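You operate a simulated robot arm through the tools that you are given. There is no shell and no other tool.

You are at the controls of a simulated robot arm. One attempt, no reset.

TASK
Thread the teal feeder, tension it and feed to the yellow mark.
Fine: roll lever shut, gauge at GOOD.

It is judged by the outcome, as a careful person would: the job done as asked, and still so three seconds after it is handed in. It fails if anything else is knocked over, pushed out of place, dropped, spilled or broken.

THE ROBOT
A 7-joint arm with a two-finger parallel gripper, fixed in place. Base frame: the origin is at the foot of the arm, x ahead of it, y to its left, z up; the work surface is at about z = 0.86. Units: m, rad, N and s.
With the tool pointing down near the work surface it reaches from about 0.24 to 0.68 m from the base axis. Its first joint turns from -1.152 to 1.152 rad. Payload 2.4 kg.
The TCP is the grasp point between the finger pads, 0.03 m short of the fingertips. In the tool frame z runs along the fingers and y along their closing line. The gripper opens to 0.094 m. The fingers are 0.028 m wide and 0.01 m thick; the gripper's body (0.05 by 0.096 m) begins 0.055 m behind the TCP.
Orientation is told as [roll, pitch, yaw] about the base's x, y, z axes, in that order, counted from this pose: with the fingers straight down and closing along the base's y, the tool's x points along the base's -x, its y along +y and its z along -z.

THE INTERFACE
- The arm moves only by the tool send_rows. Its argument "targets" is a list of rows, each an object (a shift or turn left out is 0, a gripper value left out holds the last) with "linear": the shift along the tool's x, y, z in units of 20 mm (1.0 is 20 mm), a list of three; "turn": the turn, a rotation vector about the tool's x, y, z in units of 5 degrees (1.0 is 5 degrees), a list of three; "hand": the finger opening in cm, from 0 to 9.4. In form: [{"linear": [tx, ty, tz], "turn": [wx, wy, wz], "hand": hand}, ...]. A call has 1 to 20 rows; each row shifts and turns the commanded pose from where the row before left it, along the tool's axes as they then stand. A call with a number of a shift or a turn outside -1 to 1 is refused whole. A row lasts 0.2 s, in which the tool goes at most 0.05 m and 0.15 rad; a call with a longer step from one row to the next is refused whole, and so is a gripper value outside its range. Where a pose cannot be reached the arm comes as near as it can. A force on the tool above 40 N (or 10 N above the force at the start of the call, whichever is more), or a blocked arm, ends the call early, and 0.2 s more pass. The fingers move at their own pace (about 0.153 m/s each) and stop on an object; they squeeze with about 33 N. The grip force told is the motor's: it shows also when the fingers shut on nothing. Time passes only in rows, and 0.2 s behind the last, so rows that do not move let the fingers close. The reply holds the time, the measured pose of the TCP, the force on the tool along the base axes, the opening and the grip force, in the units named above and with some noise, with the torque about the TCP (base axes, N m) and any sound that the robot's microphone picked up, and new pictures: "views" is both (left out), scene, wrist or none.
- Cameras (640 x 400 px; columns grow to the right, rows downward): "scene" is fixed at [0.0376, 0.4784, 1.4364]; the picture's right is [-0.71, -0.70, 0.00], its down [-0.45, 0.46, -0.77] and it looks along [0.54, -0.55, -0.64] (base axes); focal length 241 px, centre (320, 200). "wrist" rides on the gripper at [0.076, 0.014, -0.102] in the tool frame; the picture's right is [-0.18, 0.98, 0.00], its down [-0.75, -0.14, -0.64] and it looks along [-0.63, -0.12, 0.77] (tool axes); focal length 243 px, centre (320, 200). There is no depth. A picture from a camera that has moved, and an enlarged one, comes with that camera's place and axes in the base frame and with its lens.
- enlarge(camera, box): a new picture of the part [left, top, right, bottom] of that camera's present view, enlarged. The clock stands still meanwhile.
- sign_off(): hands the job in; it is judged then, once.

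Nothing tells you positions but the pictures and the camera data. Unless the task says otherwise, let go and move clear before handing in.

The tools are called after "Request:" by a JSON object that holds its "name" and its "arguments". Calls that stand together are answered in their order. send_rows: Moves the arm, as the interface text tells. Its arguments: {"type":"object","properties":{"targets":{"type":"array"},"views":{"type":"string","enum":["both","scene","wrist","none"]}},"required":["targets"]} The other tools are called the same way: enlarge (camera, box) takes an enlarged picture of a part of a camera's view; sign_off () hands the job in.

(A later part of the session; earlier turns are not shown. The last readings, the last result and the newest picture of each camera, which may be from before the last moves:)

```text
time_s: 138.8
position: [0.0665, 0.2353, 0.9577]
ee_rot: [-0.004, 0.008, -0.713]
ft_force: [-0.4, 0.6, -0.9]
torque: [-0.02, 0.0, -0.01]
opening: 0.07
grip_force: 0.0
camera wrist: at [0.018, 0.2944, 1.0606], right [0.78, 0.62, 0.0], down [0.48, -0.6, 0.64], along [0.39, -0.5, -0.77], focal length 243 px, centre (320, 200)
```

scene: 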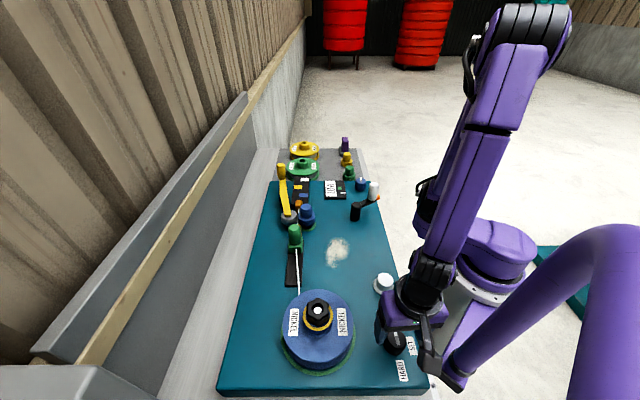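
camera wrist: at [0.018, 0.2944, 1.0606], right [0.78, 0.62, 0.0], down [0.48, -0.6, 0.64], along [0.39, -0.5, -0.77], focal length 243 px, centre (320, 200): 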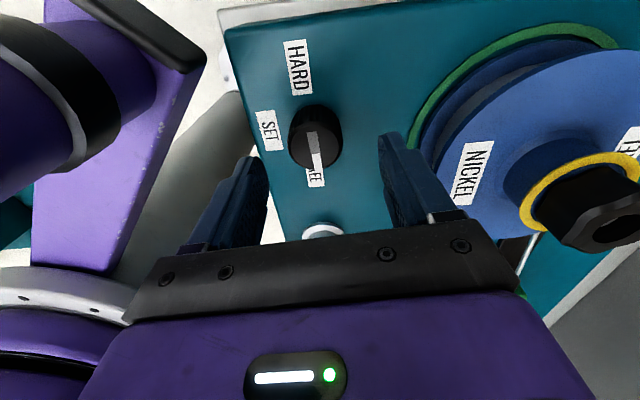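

The knob is well centred. I'll go down the last 40 mm and grip.

Request:
{"name": "send_rows", "arguments": {"targets": [{"linear": [-0.05, -0.2, 0.7]}, {"linear": [0, 0, 0.7]}, {"linear": [0, 0, 0.55]}, {"hand": 5}, {"hand": 3.5}, {"hand": 3.5}, {"hand": 3.5}], "views": "wrist"}}

```text
time_s: 140.4
position: [0.0617, 0.2304, 0.9187]
ee_rot: [-0.007, 0.005, -0.712]
ft_force: [-18.7, -12.6, -13.6]
torque: [0.11, 0.7, -0.14]
opening: 0.0417
grip_force: 45.1
camera wrist: at [0.0145, 0.2907, 1.0215], right [0.78, 0.62, -0.01], down [0.48, -0.6, 0.64], along [0.39, -0.5, -0.77], focal length 243 px, centre (320, 200)
```

wrist: 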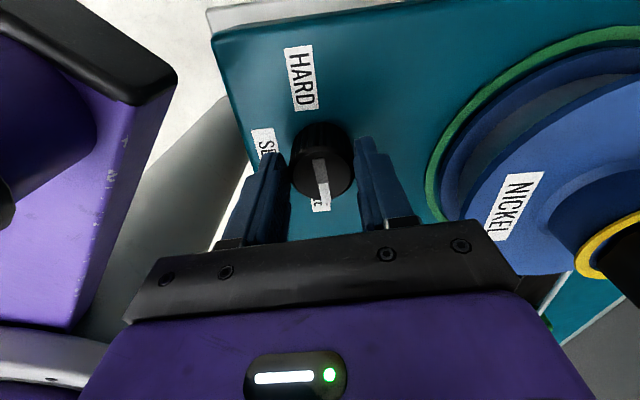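

Gripped with some side load; I'll relieve it and turn back clockwise towards SET.

Request:
{"name": "send_rows", "arguments": {"targets": [{"linear": [0, -0.1, 0.02]}, {"turn": [0, 0, 0.5]}, {"turn": [0, 0, 0.5]}, {"turn": [0, 0, 0.6]}, {"turn": [0, 0, 0.6]}, {"turn": [0, 0, 0.6]}, {"turn": [0, 0, 0.6]}], "views": "wrist"}}

```text
time_s: 141.0
position: [0.0641, 0.2319, 0.9179]
ee_rot: [-0.001, 0.012, -0.762]
ft_force: [6.6, 0.7, 1.7]
torque: [0.46, -0.13, 0.05]
opening: 0.0417
grip_force: 45.0
stopped in row 3: the force on the tool passed its limit at 42 N (the readings are from after the stop); the commanded pose is now the measured one
camera wrist: at [0.0179, 0.2925, 1.0219], right [0.81, 0.58, 0.0], down [0.45, -0.63, 0.63], along [0.37, -0.52, -0.77], focal length 243 px, centre (320, 200)
```

wrist: 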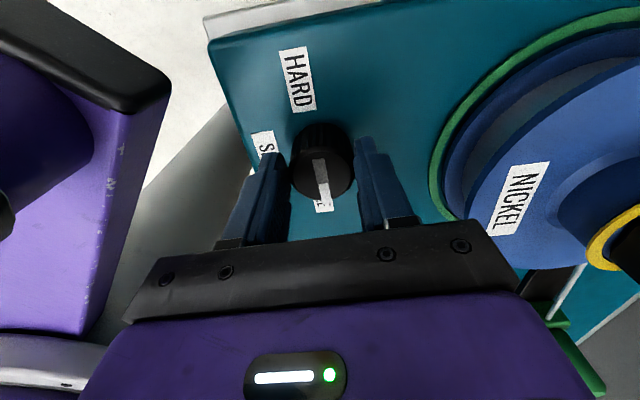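

The load has reset and I'm centred on the knob. Continuing the turn.

Request:
{"name": "send_rows", "arguments": {"targets": [{"turn": [0, 0, 0.5]}, {"turn": [0, 0, 0.6]}, {"turn": [0, 0, 0.6]}, {"turn": [0, 0, 0.6]}, {"turn": [0, 0, 0.6]}], "views": "none"}}

Request:
{"name": "send_rows", "arguments": {"targets": [{"turn": [0, 0, 0.6]}, {"turn": [0, 0, 0.6]}, {"turn": [0, 0, 0.6]}, {"turn": [0, 0, 0.6]}], "views": "wrist"}}

```text
time_s: 142.3
position: [0.0634, 0.2308, 0.9186]
ee_rot: [-0.004, 0.012, -1.013]
ft_force: [8.6, 6.3, -6.9]
torque: [-0.01, -0.79, 0.08]
opening: 0.0419
grip_force: 45.1
stopped in row 5: the force on the tool passed its limit at 43 N (the readings are from after the stop); the commanded pose is now the measured one
```

```text
time_s: 143.0
position: [0.0657, 0.2324, 0.9197]
ee_rot: [-0.004, 0.012, -1.128]
ft_force: [7.5, 4.6, -5.5]
torque: [-0.11, -0.73, 0.04]
opening: 0.0418
grip_force: 44.7
stopped in row 3: the force on the tool passed its limit at 43 N (the readings are from after the stop); the commanded pose is now the measured one
camera wrist: at [0.0452, 0.3055, 1.022], right [0.97, 0.26, -0.01], down [0.2, -0.75, 0.63], along [0.16, -0.61, -0.77], focal length 243 px, centre (320, 200)
```

wrist: 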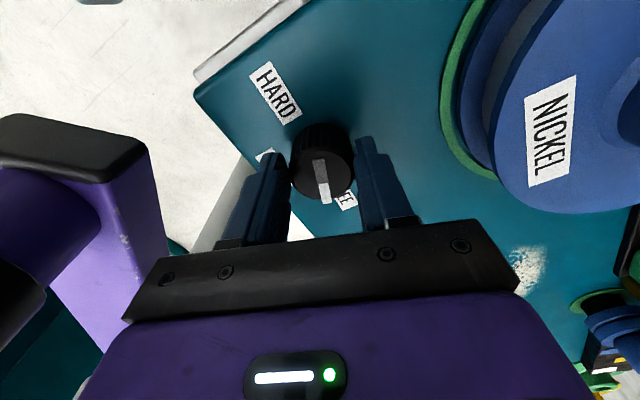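

Turned about 24° so far. Continuing, then I'll re-grip.

Request:
{"name": "send_rows", "arguments": {"targets": [{"turn": [0, 0, 0.6]}, {"turn": [0, 0, 0.6]}, {"turn": [0, 0, 0.6]}], "views": "none"}}

Request:
{"name": "send_rows", "arguments": {"targets": [{"hand": 5.5}, {"hand": 6.5}, {"turn": [0, 0, -1]}, {"turn": [0, 0, -1]}, {"turn": [0, 0, -1]}, {"turn": [0, 0, -1]}, {"turn": [0, 0, -1]}, {"turn": [0, 0, -1]}, {"turn": [0, 0, -1]}, {"linear": [0, 0, 0]}], "views": "wrist"}}

```text
time_s: 143.7
position: [0.0652, 0.2321, 0.9183]
ee_rot: [-0.018, 0.013, -1.256]
ft_force: [-0.6, -2.7, 3.9]
torque: [0.57, 0.08, -0.01]
opening: 0.0417
grip_force: 45.2
out of reach, approached as far as the arm can: row 3
stopped in row 3: the force on the tool passed its limit at 40 N (the readings are from after the stop); the commanded pose is now the measured one
```

```text
time_s: 145.9
position: [0.065, 0.2329, 0.9182]
ee_rot: [-0.005, 0.021, -0.642]
ft_force: [0.7, -0.3, 0.6]
torque: [-0.02, 0.01, -0.01]
opening: 0.0651
grip_force: 0.0
camera wrist: at [0.0157, 0.2884, 1.0215], right [0.74, 0.68, -0.01], down [0.53, -0.57, 0.63], along [0.42, -0.47, -0.78], focal length 243 px, centre (320, 200)
```

wrist: 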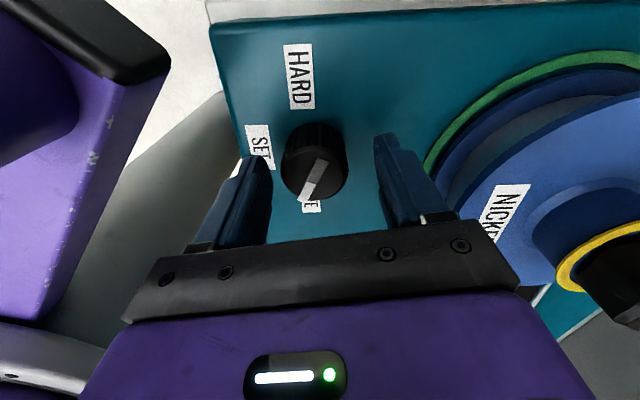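

The pointer is about a third of the way to SET. Re-grip and continue.

Request:
{"name": "send_rows", "arguments": {"targets": [{"linear": [0, 0, 0], "hand": 5}, {"hand": 3.5}, {"hand": 3.5}, {"turn": [0, 0, 0.6]}, {"turn": [0, 0, 0.6]}, {"turn": [0, 0, 0.6]}, {"turn": [0, 0, 0.6]}], "views": "none"}}

Request:
{"name": "send_rows", "arguments": {"targets": [{"turn": [0, 0, 0.6]}, {"turn": [0, 0, 0.6]}, {"turn": [0, 0, 0.6]}, {"turn": [0, 0, 0.6]}, {"turn": [0, 0, 0.6]}], "views": "wrist"}}

```text
time_s: 147.5
position: [0.0653, 0.2337, 0.9178]
ee_rot: [-0.007, 0.021, -0.855]
ft_force: [-15.3, -12.1, -8.1]
torque: [-0.16, 0.25, -0.07]
opening: 0.0465
grip_force: 10.8
```

```text
time_s: 148.7
position: [0.0657, 0.2348, 0.9195]
ee_rot: [-0.014, 0.021, -1.118]
ft_force: [-11.9, -3.4, 4.8]
torque: [-0.11, 0.42, -0.06]
opening: 0.0418
grip_force: 6.7
camera wrist: at [0.046, 0.3059, 1.0225], right [0.96, 0.27, -0.02], down [0.22, -0.75, 0.63], along [0.15, -0.61, -0.78], focal length 243 px, centre (320, 200)
```

wrist: 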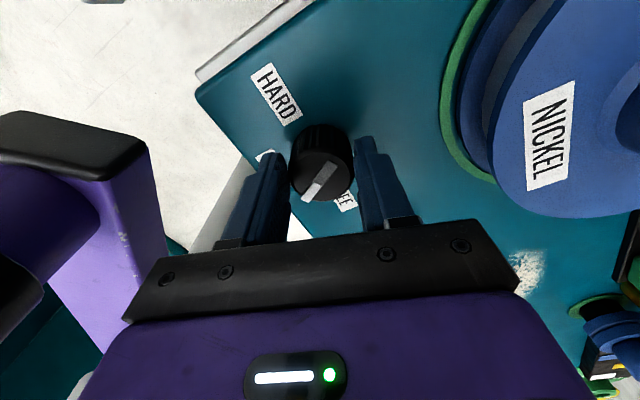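

The knob is turning with me, about 58° in total. I'll let the grip settle and continue.

Request:
{"name": "send_rows", "arguments": {"targets": [{"hand": 3.0}, {"hand": 3.0}, {"turn": [0, 0, 0.5]}, {"turn": [0, 0, 0.5]}], "views": "wrist"}}

```text
time_s: 149.7
position: [0.0648, 0.2328, 0.9187]
ee_rot: [-0.015, 0.018, -1.205]
ft_force: [-4.6, 6.2, -22.4]
torque: [0.97, 0.35, 0.03]
opening: 0.0404
grip_force: 45.0
camera wrist: at [0.0527, 0.3077, 1.0222], right [0.98, 0.18, -0.02], down [0.15, -0.76, 0.63], along [0.1, -0.62, -0.78], focal length 243 px, centre (320, 200)
```

wrist: 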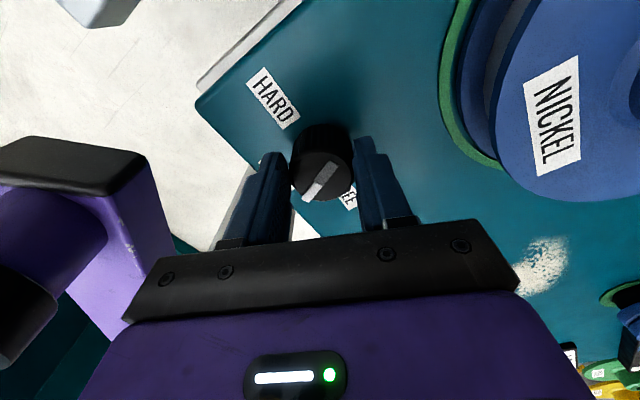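

The pointer is at about −110° and SET is at −135°, so I need roughly 24° more. One last re-grip.

Request:
{"name": "send_rows", "arguments": {"targets": [{"hand": 5.5}, {"hand": 6.5}, {"turn": [0, 0, -1]}, {"turn": [0, 0, -1]}, {"turn": [0, 0, -1]}, {"turn": [0, 0, -1]}, {"turn": [0, 0, -1]}, {"linear": [0, 0, 0]}, {"hand": 5}, {"hand": 3.5}, {"hand": 3.5}, {"hand": 3.5}], "views": "wrist"}}

```text
time_s: 152.3
position: [0.0654, 0.2311, 0.9175]
ee_rot: [-0.008, 0.018, -0.766]
ft_force: [-13.5, -10.1, 3.0]
torque: [-0.48, 0.24, -0.09]
opening: 0.0451
grip_force: 8.9
camera wrist: at [0.0212, 0.2936, 1.0224], right [0.81, 0.58, -0.01], down [0.46, -0.63, 0.63], along [0.36, -0.52, -0.78], focal length 243 px, centre (320, 200)
```

wrist: 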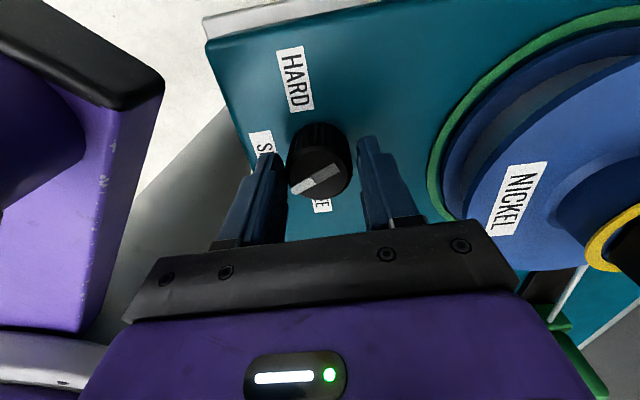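

Only one finger is touching, so I'll shift 2 mm that way so both close evenly.

Request:
{"name": "send_rows", "arguments": {"targets": [{"linear": [0, -0.1, 0]}, {"hand": 3.2}, {"hand": 3.2}], "views": "none"}}

Request:
{"name": "send_rows", "arguments": {"targets": [{"turn": [0, 0, 0.5]}, {"turn": [0, 0, 0.6]}, {"turn": [0, 0, 0.6]}, {"turn": [0, 0, 0.6]}, {"turn": [0, 0, 0.6]}], "views": "wrist"}}

```text
time_s: 153.1
position: [0.0639, 0.2318, 0.9198]
ee_rot: [-0.009, 0.019, -0.765]
ft_force: [-6.6, -10.0, 0.9]
torque: [-0.17, -0.05, -0.04]
opening: 0.0415
grip_force: 45.4
```

```text
time_s: 154.3
position: [0.0646, 0.2321, 0.9185]
ee_rot: [-0.014, 0.017, -1.021]
ft_force: [7.8, -10.6, 34.9]
torque: [-0.14, -0.34, 0.04]
opening: 0.0413
grip_force: 45.2
camera wrist: at [0.0386, 0.3024, 1.0223], right [0.93, 0.36, -0.02], down [0.29, -0.72, 0.63], along [0.21, -0.59, -0.78], focal length 243 px, centre (320, 200)
```

wrist: 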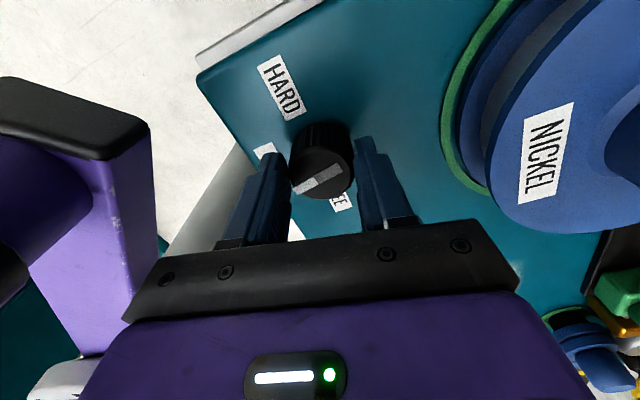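

The pointer is at about −127°. A further 8° will bring it to SET.

Request:
{"name": "send_rows", "arguments": {"targets": [{"linear": [0, 0, -0.04]}, {"turn": [0, 0, 0.5]}, {"turn": [0, 0, 0.5]}, {"turn": [0, 0, 0.5]}, {"linear": [0, 0, 0]}], "views": "none"}}

Request:
{"name": "send_rows", "arguments": {"targets": [{"hand": 5.5}, {"hand": 7}, {"linear": [0, 0, -1]}, {"linear": [0, 0, -1]}, {"linear": [0, 0, -1]}, {"linear": [0, 0, -1]}, {"linear": [0, 0, -1]}, {"linear": [0, 0, -1]}, {"linear": [0, 0, -1]}]}}

Request:
{"name": "enlarge", "arguments": {"camera": "scene", "box": [360, 305, 440, 390]}}

Request:
{"name": "enlarge", "arguments": {"camera": "scene", "box": [250, 160, 390, 250]}}

```text
time_s: 155.3
position: [0.0662, 0.2318, 0.9185]
ee_rot: [-0.014, 0.019, -1.135]
ft_force: [11.1, 5.4, -4.4]
torque: [0.04, -0.84, 0.05]
opening: 0.0414
grip_force: 45.1
stopped in row 4: the force on the tool passed its limit at 51 N (the readings are from after the stop); the commanded pose is now the measured one
```

```text
time_s: 157.3
position: [0.0664, 0.2307, 1.0589]
ee_rot: [-0.013, 0.018, -1.135]
ft_force: [-0.4, 0.1, -0.4]
torque: [0.02, 0.0, -0.02]
opening: 0.07
grip_force: 0.0
camera wrist: at [0.0478, 0.3032, 1.1625], right [0.97, 0.25, -0.02], down [0.2, -0.75, 0.63], along [0.14, -0.61, -0.78], focal length 243 px, centre (320, 200)
```

scene: 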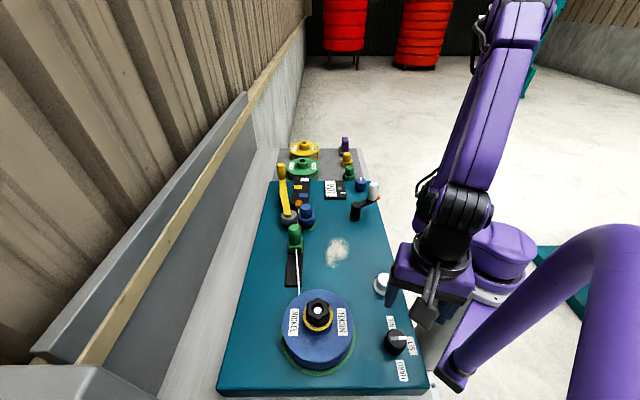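
wrist: 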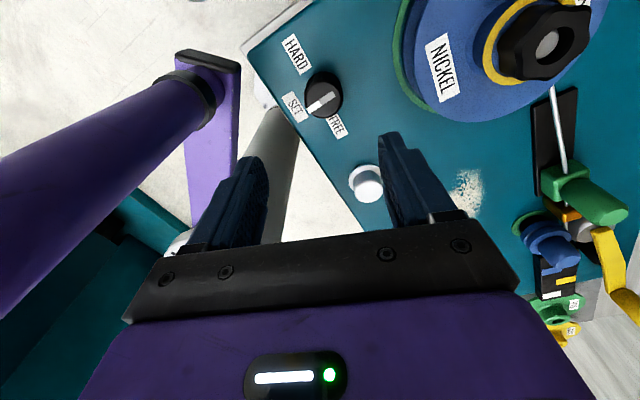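

```text
4.71 times, centred on (400, 348) of scene
camera zoom: at [0.0376, 0.4784, 1.4364], right [-0.71, -0.7, 0.0], down [-0.45, 0.46, -0.77], along [0.54, -0.55, -0.64], focal length 1136 px, centre (-56, -494)
```

zoom: 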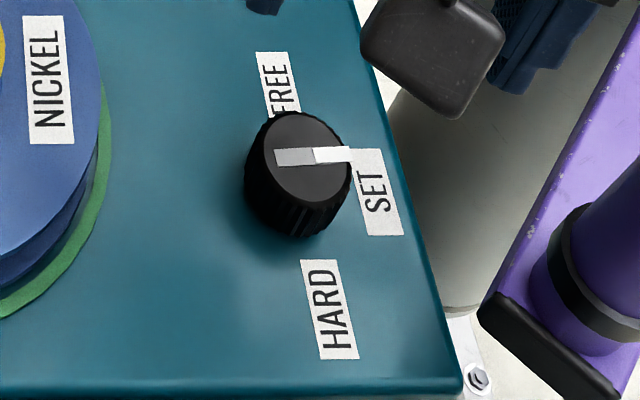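

```text
4.44 times, centred on (320, 205) of scene
camera zoom: at [0.0376, 0.4784, 1.4364], right [-0.71, -0.7, 0.0], down [-0.45, 0.46, -0.77], along [0.54, -0.55, -0.64], focal length 1073 px, centre (320, 178)
```

zoom: 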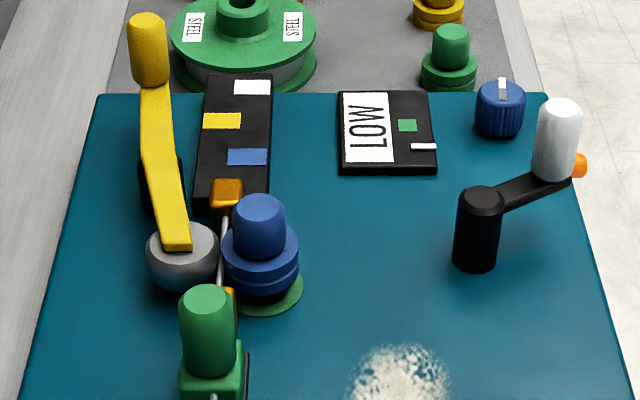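

The brake is back exactly at SET and the gauge is unchanged at LOW, so the blue knob next to the gauge must set the tension. It is near (0.457, −0.1685), and I'll travel there staying high and clear.

Request:
{"name": "send_rows", "arguments": {"targets": [{"linear": [-0.63, 0.99, 0]}, {"linear": [-0.63, 0.99, 0]}, {"linear": [-0.63, 0.99, 0]}, {"linear": [-0.63, 0.99, 0]}, {"linear": [-0.63, 0.99, 0]}, {"linear": [-0.63, 0.99, 0]}, {"linear": [-0.63, 0.99, 0]}, {"linear": [-0.63, 0.99, 0]}, {"linear": [-0.63, 0.99, 0]}, {"linear": [-0.63, 0.99, 0]}], "views": "none"}}

Request:
{"name": "send_rows", "arguments": {"targets": [{"turn": [0, 0, -1]}, {"turn": [0, 0, -1]}, {"turn": [0, 0, -1]}, {"turn": [0, 0, -1]}, {"turn": [0, 0, -1]}, {"turn": [0, 0, -1]}, {"turn": [0, 0, -1]}, {"turn": [0, 0, -1]}, {"turn": [0, 0, -1]}, {"turn": [0, 0, -1]}, {"turn": [0, 0, -1]}, {"turn": [0, 0, -1]}, {"turn": [0, 0, -1]}], "views": "none"}}

```text
time_s: 159.5
position: [0.3006, 0.202, 1.0525]
ee_rot: [-0.015, 0.018, -1.133]
ft_force: [-0.5, 0.3, 0.2]
torque: [0.04, 0.01, 0.01]
opening: 0.0701
grip_force: 0.1
```

```text
time_s: 162.3
position: [0.2993, 0.2, 1.0539]
ee_rot: [0.009, 0.022, 0.003]
ft_force: [-0.6, 0.0, 0.0]
torque: [0.0, 0.04, 0.01]
opening: 0.0696
grip_force: 0.1
```

Now across to the blue knob, squaring up the small tilt on the way.

Request:
{"name": "send_rows", "arguments": {"targets": [{"linear": [-0.415, -0.97, 0], "turn": [0.1, -0.25, 0]}, {"linear": [-0.415, -0.97, 0]}, {"linear": [-0.415, -0.97, 0]}, {"linear": [-0.415, -0.97, 0]}, {"linear": [-0.415, -0.97, 0]}, {"linear": [-0.415, -0.97, 0]}, {"linear": [-0.415, -0.97, 0]}, {"linear": [-0.415, -0.97, 0]}, {"linear": [-0.415, -0.97, 0]}, {"linear": [-0.415, -0.97, 0]}, {"linear": [-0.415, -0.97, 0]}, {"linear": [-0.415, -0.97, 0]}, {"linear": [-0.415, -0.97, 0]}, {"linear": [-0.415, -0.97, 0]}, {"linear": [-0.415, -0.97, 0]}, {"linear": [-0.415, -0.97, 0]}, {"linear": [-0.415, -0.97, 0]}, {"linear": [-0.415, -0.97, 0]}, {"linear": [-0.415, -0.97, 0]}]}}

```text
time_s: 166.3
position: [0.4571, -0.1696, 1.0526]
ee_rot: [0.002, -0.002, 0.001]
ft_force: [0.4, -0.1, 0.0]
torque: [0.02, -0.01, -0.04]
opening: 0.0701
grip_force: 0.1
camera wrist: at [0.3815, -0.1565, 1.1555], right [0.18, 0.98, 0.0], down [0.75, -0.14, 0.64], along [0.63, -0.12, -0.77], focal length 243 px, centre (320, 200)
```

scene: 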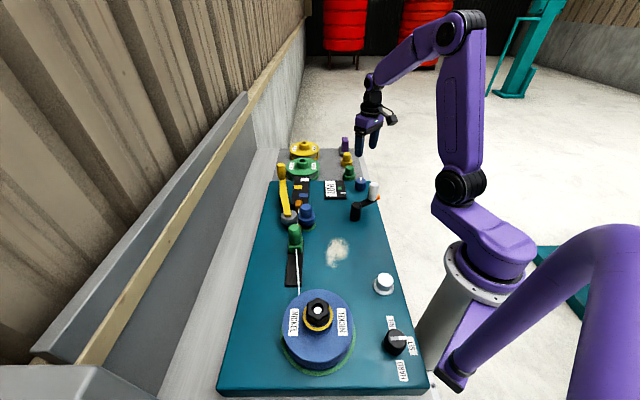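
wrist: 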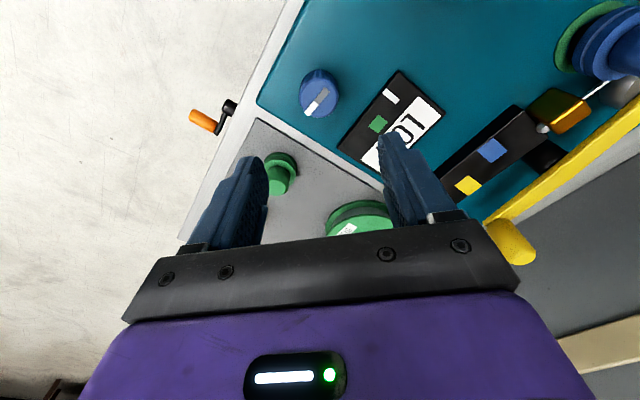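

The blue knob is right below. I'll pre-turn a little the other way so I have range to turn clockwise, then lower over it.

Request:
{"name": "send_rows", "arguments": {"targets": [{"turn": [0, 0, -1], "hand": 6}, {"turn": [0, 0, -1]}, {"turn": [0, 0, -1]}, {"turn": [0, 0, -1]}, {"turn": [0, 0, -1]}, {"linear": [0, 0, 1]}, {"linear": [0, 0, 1]}, {"linear": [0, 0, 1]}, {"linear": [0, 0, 1]}]}}

```text
time_s: 168.3
position: [0.4573, -0.1678, 0.9738]
ee_rot: [0.001, -0.004, 0.438]
ft_force: [0.0, -0.2, 0.6]
torque: [0.02, 0.0, 0.0]
opening: 0.0598
grip_force: 0.1
camera wrist: at [0.3818, -0.1889, 1.0775], right [-0.25, 0.97, 0.0], down [0.74, 0.19, 0.64], along [0.62, 0.16, -0.77], focal length 243 px, centre (320, 200)
```

scene: 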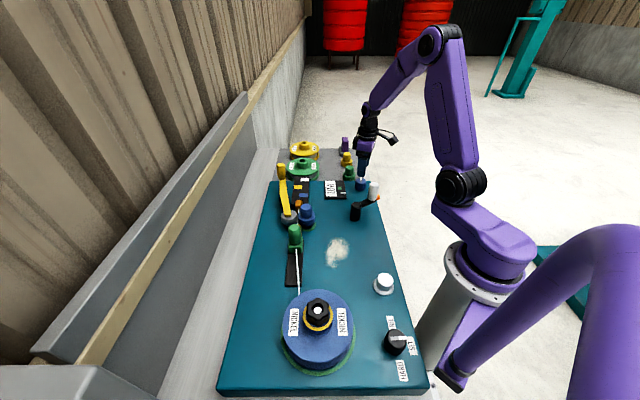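
wrist: 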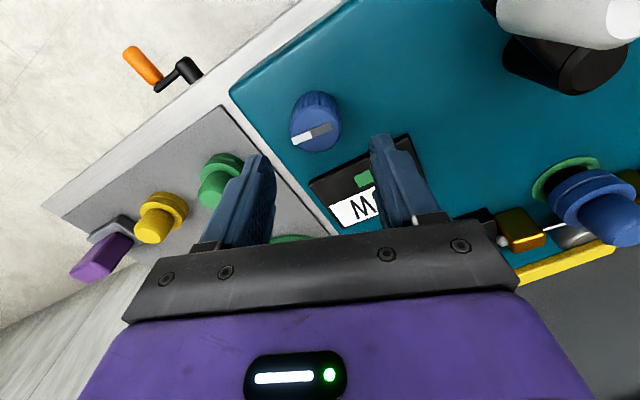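

The knob is nearly centred. I'll lower around it and grip.

Request:
{"name": "send_rows", "arguments": {"targets": [{"linear": [0.08, -0.15, 1]}, {"linear": [0, 0, 1]}, {"linear": [0, 0, 0.9]}, {"hand": 5}, {"hand": 3}, {"hand": 3}, {"hand": 3}]}}

```text
time_s: 169.9
position: [0.4585, -0.1727, 0.9156]
ee_rot: [0.001, -0.003, 0.435]
ft_force: [1.9, -3.7, -12.3]
torque: [-0.07, -0.78, -0.04]
opening: 0.0403
grip_force: 45.3
camera wrist: at [0.3822, -0.1928, 1.0179], right [-0.25, 0.97, 0.0], down [0.74, 0.19, 0.64], along [0.62, 0.16, -0.77], focal length 243 px, centre (320, 200)
```

scene: 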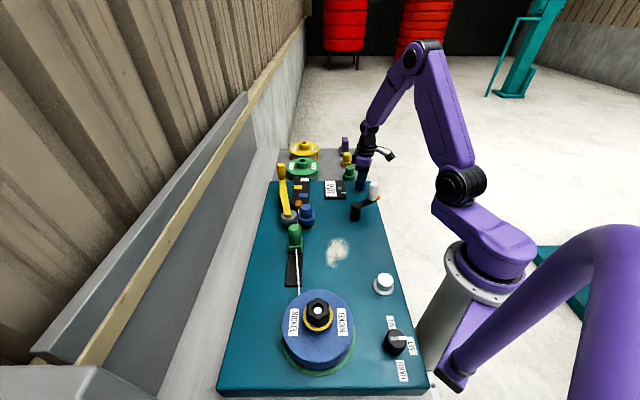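
wrist: 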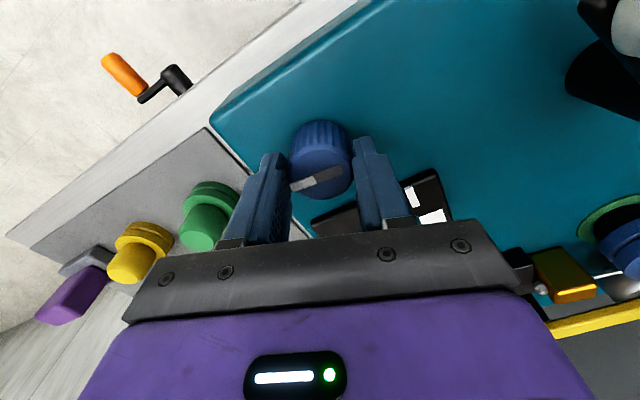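

I have the blue knob. I'll turn it 12° clockwise and watch the needle.

Request:
{"name": "send_rows", "arguments": {"targets": [{"turn": [0, 0, 0.6]}, {"turn": [0, 0, 0.6]}, {"turn": [0, 0, 0.6]}, {"turn": [0, 0, 0.6]}], "views": "none"}}

Request:
{"name": "enlarge", "arguments": {"camera": "scene", "box": [310, 165, 390, 225]}}

```text
time_s: 170.9
position: [0.4577, -0.1723, 0.9159]
ee_rot: [0.0, -0.002, 0.226]
ft_force: [-5.3, -0.6, 13.3]
torque: [-0.32, 0.07, 0.02]
opening: 0.0403
grip_force: 45.0
```

```text
6.67 times, centred on (350, 195) of scene
camera zoom: at [0.0373, 0.4784, 1.4364], right [-0.71, -0.7, 0.0], down [-0.45, 0.46, -0.77], along [0.54, -0.55, -0.64], focal length 1610 px, centre (120, 233)
```

zoom: 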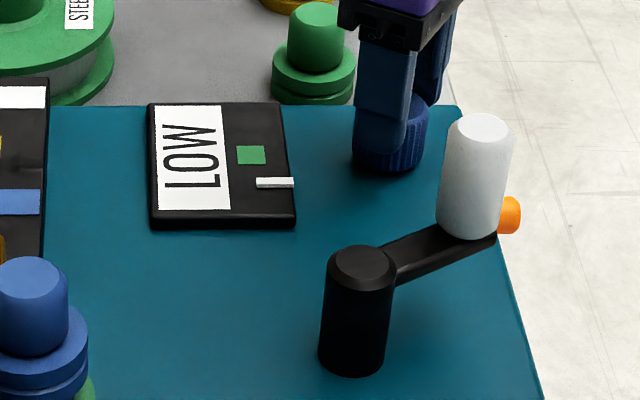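

The needle has moved up towards the green square, so clockwise raises the tension. I'll keep turning.

Request:
{"name": "send_rows", "arguments": {"targets": [{"turn": [0, 0, 0.6]}, {"turn": [0, 0, 0.6]}, {"turn": [0, 0, 0.6]}, {"turn": [0, 0, 0.6]}, {"turn": [0, 0, 0.6]}, {"turn": [0, 0, 0.6]}, {"turn": [0, 0, 0.6]}, {"turn": [0, 0, 0.6]}], "views": "none"}}

Request:
{"name": "enlarge", "arguments": {"camera": "scene", "box": [310, 165, 390, 225]}}

```text
time_s: 172.7
position: [0.4571, -0.1704, 0.9149]
ee_rot: [0.001, 0.0, -0.19]
ft_force: [-1.1, 14.7, 29.3]
torque: [0.31, 0.11, 0.03]
opening: 0.0403
grip_force: 44.7
```

```text
6.67 times, centred on (350, 195) of scene
camera zoom: at [0.0371, 0.4789, 1.4362], right [-0.71, -0.7, 0.0], down [-0.45, 0.46, -0.77], along [0.54, -0.55, -0.64], focal length 1610 px, centre (120, 233)
```

zoom: 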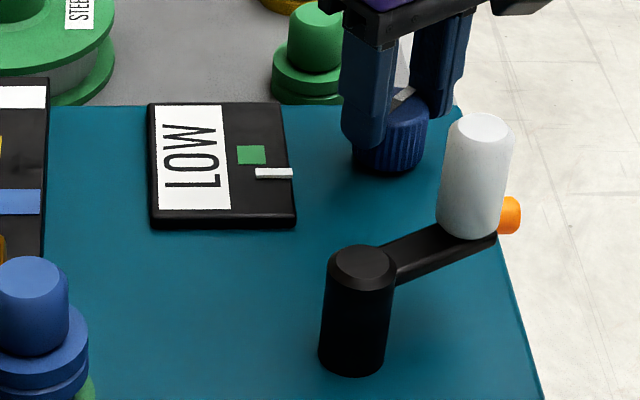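

The needle is rising steadily, and I need about 40° more. Relieving the vertical load and continuing.

Request:
{"name": "send_rows", "arguments": {"targets": [{"linear": [0, 0, -0.04]}, {"turn": [0, 0, 0.6]}, {"turn": [0, 0, 0.6]}, {"turn": [0, 0, 0.6]}, {"turn": [0, 0, 0.6]}, {"turn": [0, 0, 0.6]}, {"turn": [0, 0, 0.6]}, {"turn": [0, 0, 0.6]}, {"turn": [0, 0, 0.6]}], "views": "none"}}

Request:
{"name": "enlarge", "arguments": {"camera": "scene", "box": [310, 165, 390, 225]}}

```text
time_s: 174.7
position: [0.4585, -0.1694, 0.9151]
ee_rot: [0.003, -0.001, -0.608]
ft_force: [5.9, 26.8, -20.7]
torque: [-0.05, -0.92, 0.05]
opening: 0.0405
grip_force: 45.1
```

```text
6.67 times, centred on (350, 195) of scene
camera zoom: at [0.038, 0.4789, 1.4362], right [-0.71, -0.7, 0.0], down [-0.45, 0.46, -0.77], along [0.54, -0.55, -0.64], focal length 1610 px, centre (120, 233)
```

zoom: 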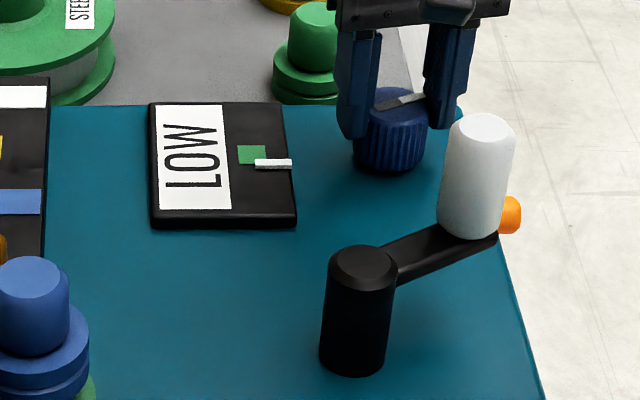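

Just short of the green, so a bit more in smaller steps.

Request:
{"name": "send_rows", "arguments": {"targets": [{"linear": [0.02, 0.06, 0.02]}, {"turn": [0, 0, 0.5]}, {"turn": [0, 0, 0.5]}, {"turn": [0, 0, 0.5]}, {"turn": [0, 0, 0.5]}], "views": "none"}}

Request:
{"name": "enlarge", "arguments": {"camera": "scene", "box": [310, 165, 390, 225]}}

```text
time_s: 175.3
position: [0.4585, -0.169, 0.915]
ee_rot: [0.003, 0.002, -0.654]
ft_force: [4.3, 0.3, -6.9]
torque: [0.36, 0.2, 0.03]
opening: 0.0405
grip_force: 45.2
stopped in row 3: the force on the tool passed its limit at 44 N (the readings are from after the stop); the commanded pose is now the measured one
```

```text
6.67 times, centred on (350, 195) of scene
camera zoom: at [0.0379, 0.4783, 1.4364], right [-0.71, -0.7, 0.0], down [-0.45, 0.46, -0.77], along [0.54, -0.55, -0.64], focal length 1610 px, centre (120, 233)
```

zoom: 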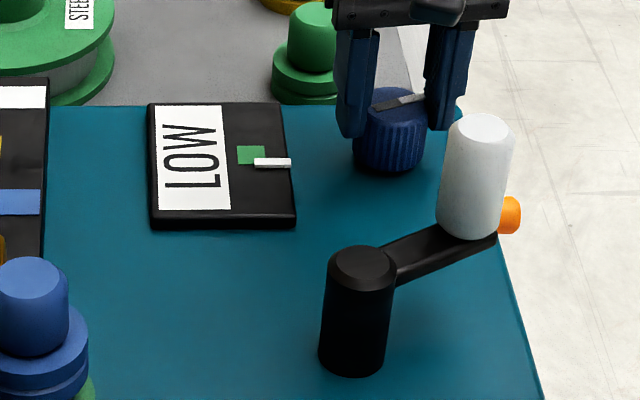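

The load has reset. A few more degrees.

Request:
{"name": "send_rows", "arguments": {"targets": [{"turn": [0, 0, 0.5]}, {"turn": [0, 0, 0.5]}, {"turn": [0, 0, 0.5]}, {"turn": [0, 0, 0.5]}], "views": "none"}}

Request:
{"name": "enlarge", "arguments": {"camera": "scene", "box": [310, 165, 390, 225]}}

```text
time_s: 176.3
position: [0.4586, -0.1687, 0.9151]
ee_rot: [0.003, 0.002, -0.828]
ft_force: [7.3, 9.1, -8.2]
torque: [-0.23, -0.97, 0.07]
opening: 0.0402
grip_force: 44.9
```

```text
6.67 times, centred on (350, 195) of scene
camera zoom: at [0.0379, 0.4786, 1.4363], right [-0.71, -0.7, 0.0], down [-0.45, 0.46, -0.77], along [0.54, -0.55, -0.64], focal length 1610 px, centre (120, 233)
```

zoom: 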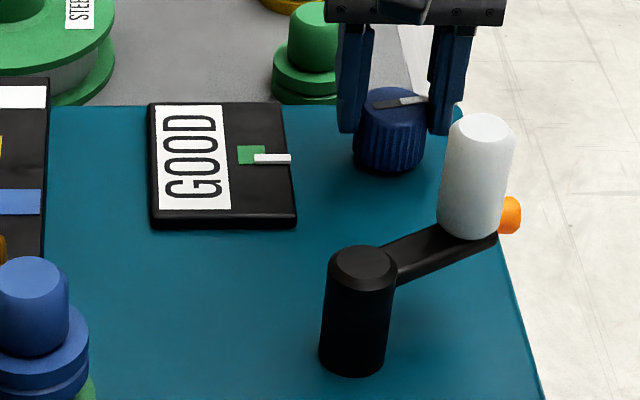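

The gauge reads GOOD. I'll add a few degrees to bring the needle nearer the middle of the green for margin.

Request:
{"name": "send_rows", "arguments": {"targets": [{"linear": [0, 0.02, 0]}, {"turn": [0, 0, 0.5]}, {"turn": [0, 0, 0.5]}, {"turn": [0, 0, 0.5]}], "views": "none"}}

Request:
{"name": "enlarge", "arguments": {"camera": "scene", "box": [310, 165, 390, 225]}}

```text
time_s: 177.3
position: [0.4593, -0.1687, 0.915]
ee_rot: [0.001, 0.001, -0.96]
ft_force: [16.9, 14.6, -2.6]
torque: [0.87, 0.56, 0.08]
opening: 0.0404
grip_force: 44.6
```

```text
6.67 times, centred on (350, 195) of scene
camera zoom: at [0.0381, 0.4787, 1.4363], right [-0.71, -0.7, 0.0], down [-0.45, 0.46, -0.77], along [0.54, -0.55, -0.64], focal length 1610 px, centre (120, 233)
```

zoom: 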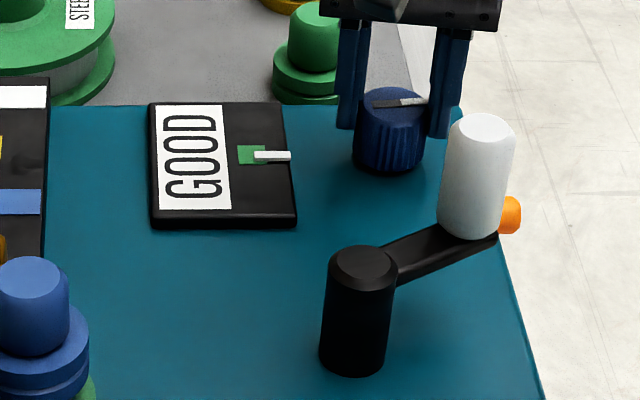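

The needle is centred in the green at GOOD. I'll release the knob gently, rise and confirm it stays.

Request:
{"name": "send_rows", "arguments": {"targets": [{"hand": 4.8}, {"hand": 6}, {"linear": [0, 0, -1]}, {"linear": [0, 0, -1]}, {"linear": [0, 0, -1]}, {"linear": [0, 0, -1]}, {"linear": [0, 0, -1]}, {"linear": [0, 0, -1]}]}}

Request:
{"name": "enlarge", "arguments": {"camera": "scene", "box": [250, 160, 390, 250]}}

```text
time_s: 179.1
position: [0.4605, -0.1704, 1.0367]
ee_rot: [0.003, 0.003, -0.958]
ft_force: [0.1, -0.5, 0.0]
torque: [-0.02, 0.02, -0.01]
opening: 0.0601
grip_force: 0.1
camera wrist: at [0.4277, -0.1007, 1.1379], right [0.91, 0.41, 0.0], down [0.32, -0.7, 0.64], along [0.26, -0.58, -0.77], focal length 243 px, centre (320, 200)
```

scene: 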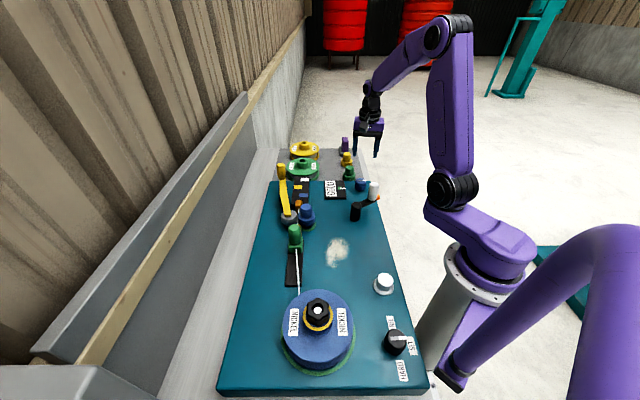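
wrist: 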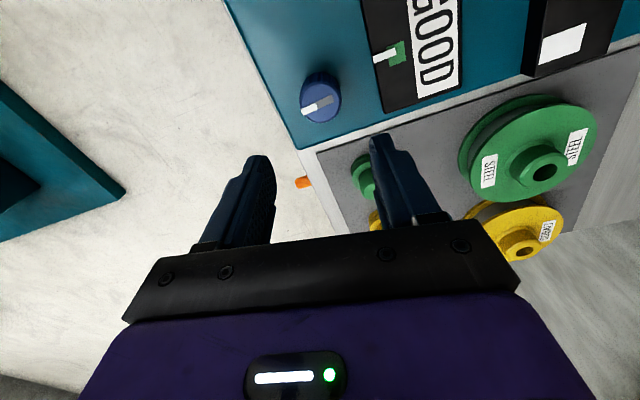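

```text
4.44 times, centred on (320, 205) of scene
camera zoom: at [0.0376, 0.4784, 1.4364], right [-0.71, -0.7, 0.0], down [-0.45, 0.46, -0.77], along [0.54, -0.55, -0.64], focal length 1073 px, centre (320, 178)
```

zoom: 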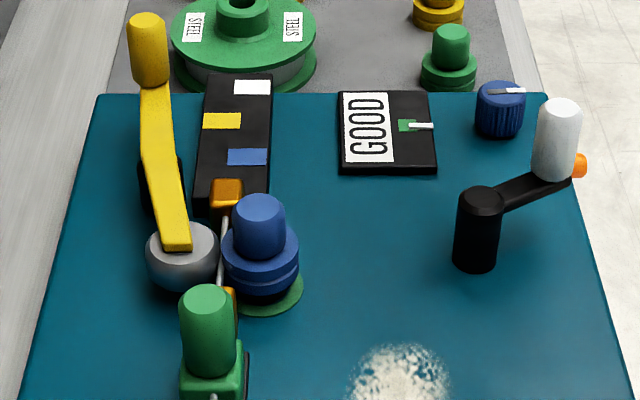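

GOOD holds with everything else in place. Next is the crank: its white handle is near (0.355, −0.09), with its top at about z 0.983. I'll rise a little and turn the wrist so I have room to follow the crank clockwise.

Request:
{"name": "send_rows", "arguments": {"targets": [{"linear": [0, 0, -0.5], "turn": [0, 0, -1]}, {"linear": [0, 0, -0.5], "turn": [0, 0, -1]}, {"linear": [0, 0, -0.5], "turn": [0, 0, -1]}, {"linear": [0, 0, -0.5], "turn": [0, 0, -1]}, {"turn": [0, 0, -1]}, {"turn": [0, 0, -1]}, {"turn": [0, 0, -1]}, {"turn": [0, 0, -1]}, {"turn": [0, 0, -1]}, {"turn": [0, 0, -1]}, {"turn": [0, 0, -1]}, {"turn": [0, 0, -1]}, {"turn": [0, 0, -1]}, {"turn": [0, 0, -1]}, {"turn": [0, 0, -1]}, {"turn": [0, 0, -1]}, {"turn": [0, 0, -1]}, {"turn": [0, 0, -1]}, {"turn": [0, 0, -1]}, {"turn": [0, 0, -1]}], "views": "none"}}

```text
time_s: 183.3
position: [0.4585, -0.1699, 1.0755]
ee_rot: [0.003, -0.002, 0.787]
ft_force: [-0.3, -0.9, 0.2]
torque: [0.01, 0.0, 0.0]
opening: 0.0597
grip_force: 0.1
```

Now over to the crank handle.

Request:
{"name": "send_rows", "arguments": {"targets": [{"linear": [0.117, 0.93, 0]}, {"linear": [0.117, 0.93, 0]}, {"linear": [0.117, 0.93, 0]}, {"linear": [0.117, 0.93, 0]}, {"linear": [0.117, 0.93, 0]}, {"linear": [0.117, 0.93, 0]}, {"linear": [0.117, 0.93, 0]}]}}

```text
time_s: 184.9
position: [0.3561, -0.0882, 1.0777]
ee_rot: [0.002, -0.001, 0.786]
ft_force: [0.2, -0.1, -0.4]
torque: [0.0, -0.02, 0.0]
opening: 0.0602
grip_force: 0.0
camera wrist: at [0.2907, -0.1332, 1.1796], right [-0.56, 0.83, 0.0], down [0.63, 0.43, 0.64], along [0.53, 0.36, -0.77], focal length 243 px, centre (320, 200)
```

scene: 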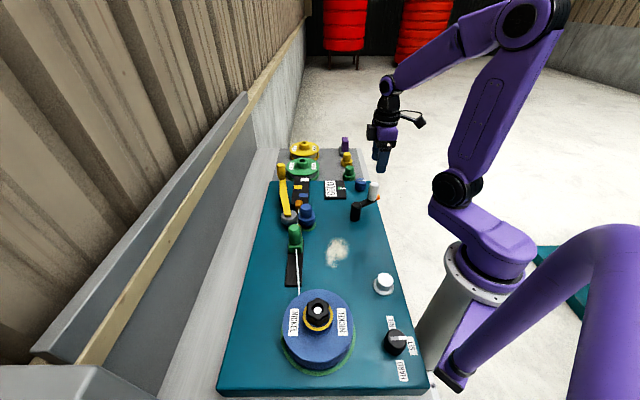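
wrist: 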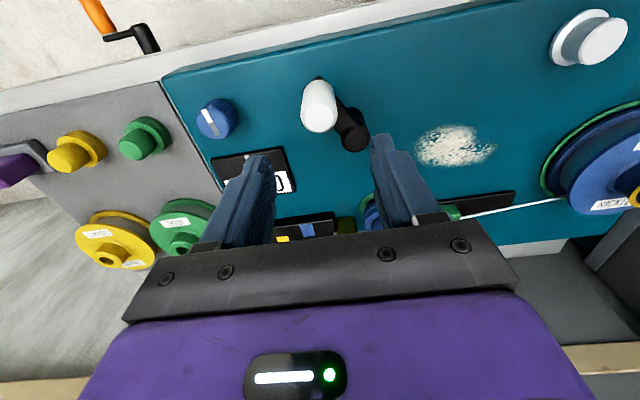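

The handle is centred. I'll lower to grip it above the crank arm.

Request:
{"name": "send_rows", "arguments": {"targets": [{"linear": [0.07, -0.03, 1]}, {"linear": [0, 0, 1]}, {"linear": [0, 0, 1]}, {"linear": [0, 0, 1]}, {"linear": [0, 0, 1]}, {"linear": [0, 0, 0.6]}, {"hand": 4.5}, {"hand": 2.5}, {"hand": 2.5}]}}

```text
time_s: 186.9
position: [0.3518, -0.0893, 0.9618]
ee_rot: [0.002, -0.003, 0.787]
ft_force: [0.6, -1.9, -12.2]
torque: [-0.41, -1.14, 0.01]
opening: 0.0315
grip_force: 44.9
camera wrist: at [0.2873, -0.1345, 1.0642], right [-0.56, 0.83, 0.0], down [0.63, 0.43, 0.64], along [0.53, 0.36, -0.77], focal length 243 px, centre (320, 200)
```

scene: 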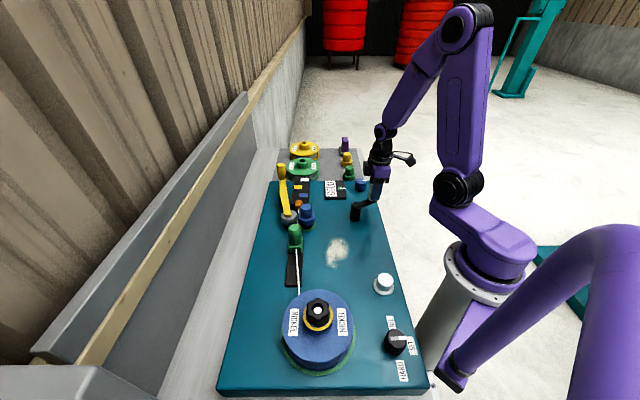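
wrist: 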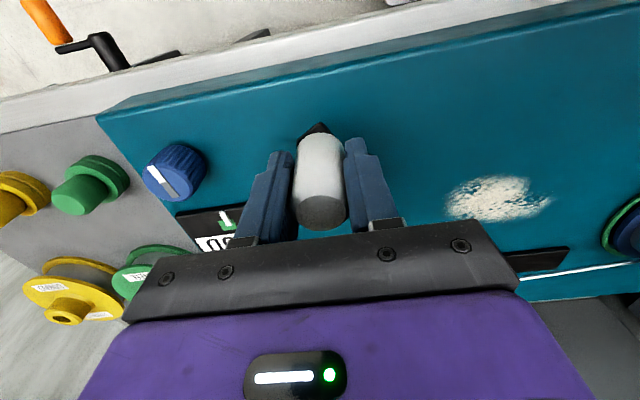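

I have the crank handle. I'll try 15° clockwise along its circle and check the wire tip.

Request:
{"name": "send_rows", "arguments": {"targets": [{"linear": [0.062, 0.1225, 0], "turn": [0, 0, 0.5]}, {"linear": [0.062, 0.1225, 0], "turn": [0, 0, 0.5]}, {"linear": [0.062, 0.1225, 0], "turn": [0, 0, 0.5]}, {"linear": [0.062, 0.1225, 0], "turn": [0, 0, 0.5]}, {"linear": [0.062, 0.1225, 0], "turn": [0, 0, 0.5]}, {"linear": [0.062, 0.1225, 0], "turn": [0, 0, 0.5]}]}}

Request:
{"name": "enlarge", "arguments": {"camera": "scene", "box": [260, 160, 360, 240]}}

```text
time_s: 188.3
position: [0.3371, -0.0824, 0.9636]
ee_rot: [0.005, 0.002, 0.522]
ft_force: [-4.7, -12.5, -34.9]
torque: [-0.89, -0.75, 0.01]
opening: 0.0315
grip_force: 45.0
camera wrist: at [0.264, -0.1094, 1.0653], right [-0.33, 0.94, 0.0], down [0.73, 0.25, 0.64], along [0.6, 0.21, -0.77], focal length 243 px, centre (320, 200)
```

scene: 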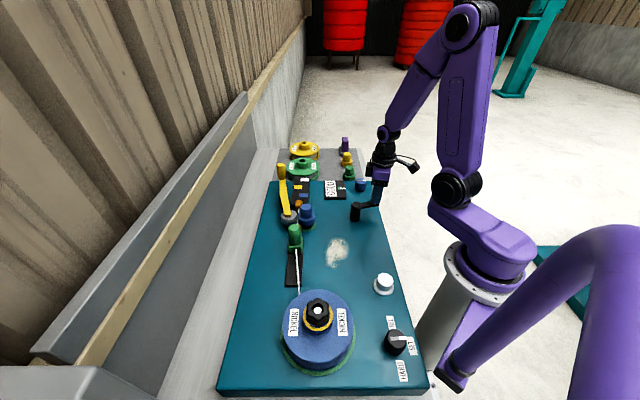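
wrist: 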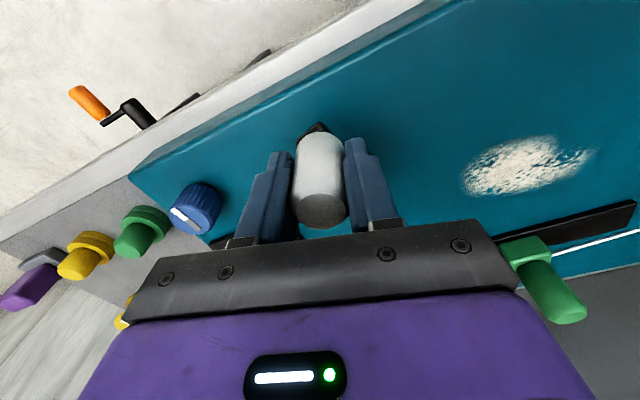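

```text
5.00 times, centred on (310, 200) of scene
camera zoom: at [0.0379, 0.4779, 1.4366], right [-0.71, -0.7, 0.0], down [-0.45, 0.46, -0.77], along [0.54, -0.55, -0.64], focal length 1207 px, centre (370, 200)
```

zoom: 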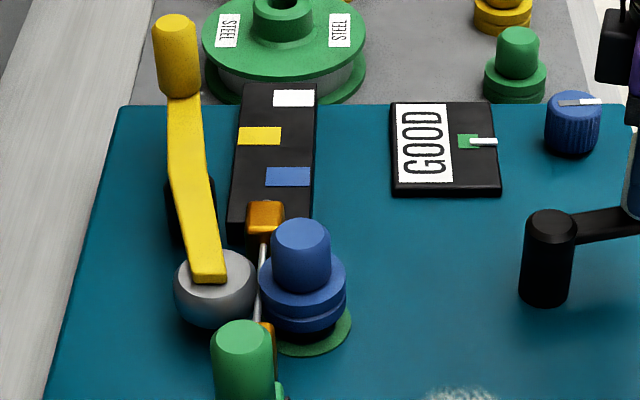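

The crank moves freely and the gauge stays at GOOD. The tip is still hidden behind the second guide from this camera, so I'll turn another 25° and look again.

Request:
{"name": "send_rows", "arguments": {"targets": [{"linear": [0.062, 0.1225, 0.03], "turn": [0, 0, 0.5]}, {"linear": [0.062, 0.1225, 0], "turn": [0, 0, 0.5]}, {"linear": [0.062, 0.1225, 0], "turn": [0, 0, 0.5]}, {"linear": [0.062, 0.1225, 0], "turn": [0, 0, 0.5]}, {"linear": [0.062, 0.1225, 0], "turn": [0, 0, 0.5]}, {"linear": [0.062, 0.1225, 0], "turn": [0, 0, 0.5]}, {"linear": [0.062, 0.1225, 0], "turn": [0, 0, 0.5]}, {"linear": [0.062, 0.1225, 0], "turn": [0, 0, 0.5]}, {"linear": [0.062, 0.1225, 0], "turn": [0, 0, 0.5]}, {"linear": [0.062, 0.1225, 0], "turn": [0, 0, 0.5]}], "views": "none"}}

Request:
{"name": "enlarge", "arguments": {"camera": "scene", "box": [260, 160, 360, 240]}}

```text
time_s: 190.5
position: [0.3195, -0.0625, 0.9636]
ee_rot: [0.002, 0.002, 0.086]
ft_force: [-13.5, -11.7, -10.9]
torque: [-0.49, -1.12, -0.05]
opening: 0.0306
grip_force: 44.5
```

```text
5.00 times, centred on (310, 200) of scene
camera zoom: at [0.0373, 0.478, 1.4366], right [-0.71, -0.7, 0.0], down [-0.45, 0.46, -0.77], along [0.54, -0.55, -0.64], focal length 1207 px, centre (370, 200)
```

zoom: 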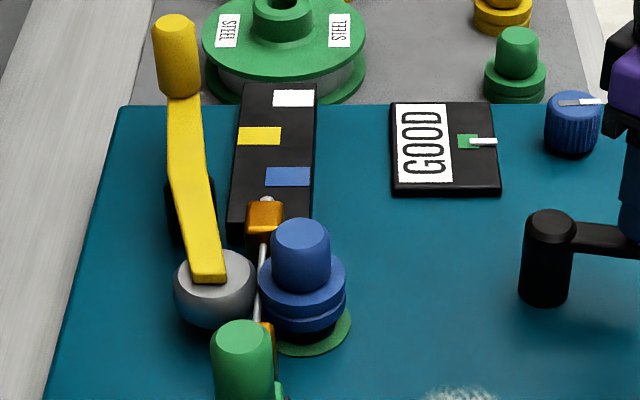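

The tip is just starting to show past the guide. Continuing the crank another 50° with a small radius correction.

Request:
{"name": "send_rows", "arguments": {"targets": [{"linear": [0.106, 0.0985, 0], "turn": [0, 0, 0.5]}, {"linear": [0.062, 0.1225, 0], "turn": [0, 0, 0.5]}, {"linear": [0.062, 0.1225, 0], "turn": [0, 0, 0.5]}, {"linear": [0.062, 0.1225, 0], "turn": [0, 0, 0.5]}, {"linear": [0.062, 0.1225, 0], "turn": [0, 0, 0.5]}, {"linear": [0.062, 0.1225, 0], "turn": [0, 0, 0.5]}, {"linear": [0.062, 0.1225, 0], "turn": [0, 0, 0.5]}, {"linear": [0.062, 0.1225, 0], "turn": [0, 0, 0.5]}, {"linear": [0.062, 0.1225, 0], "turn": [0, 0, 0.5]}, {"linear": [0.062, 0.1225, 0], "turn": [0, 0, 0.5]}, {"linear": [0.062, 0.1225, 0], "turn": [0, 0, 0.5]}, {"linear": [0.062, 0.1225, 0], "turn": [0, 0, 0.5]}, {"linear": [0.062, 0.1225, 0], "turn": [0, 0, 0.5]}, {"linear": [0.062, 0.1225, 0], "turn": [0, 0, 0.5]}, {"linear": [0.062, 0.1225, 0], "turn": [0, 0, 0.5]}, {"linear": [0.062, 0.1225, 0], "turn": [0, 0, 0.5]}], "views": "none"}}

Request:
{"name": "enlarge", "arguments": {"camera": "scene", "box": [260, 160, 360, 240]}}

```text
time_s: 192.7
position: [0.3101, -0.0394, 0.9645]
ee_rot: [0.001, 0.002, -0.327]
ft_force: [-5.5, -0.1, 10.6]
torque: [-0.33, -0.49, 0.0]
opening: 0.0307
grip_force: 45.5
stopped in row 10: the force on the tool passed its limit at 41 N (the readings are from after the stop); the commanded pose is now the measured one
```

```text
5.00 times, centred on (310, 200) of scene
camera zoom: at [0.0374, 0.4784, 1.4364], right [-0.71, -0.7, 0.0], down [-0.45, 0.46, -0.77], along [0.54, -0.55, -0.64], focal length 1207 px, centre (370, 200)
```

zoom: 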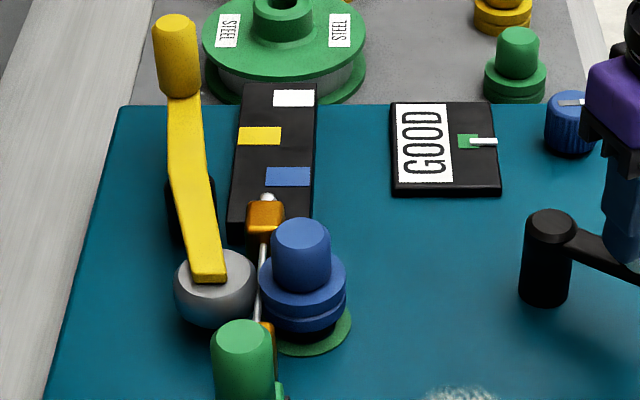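

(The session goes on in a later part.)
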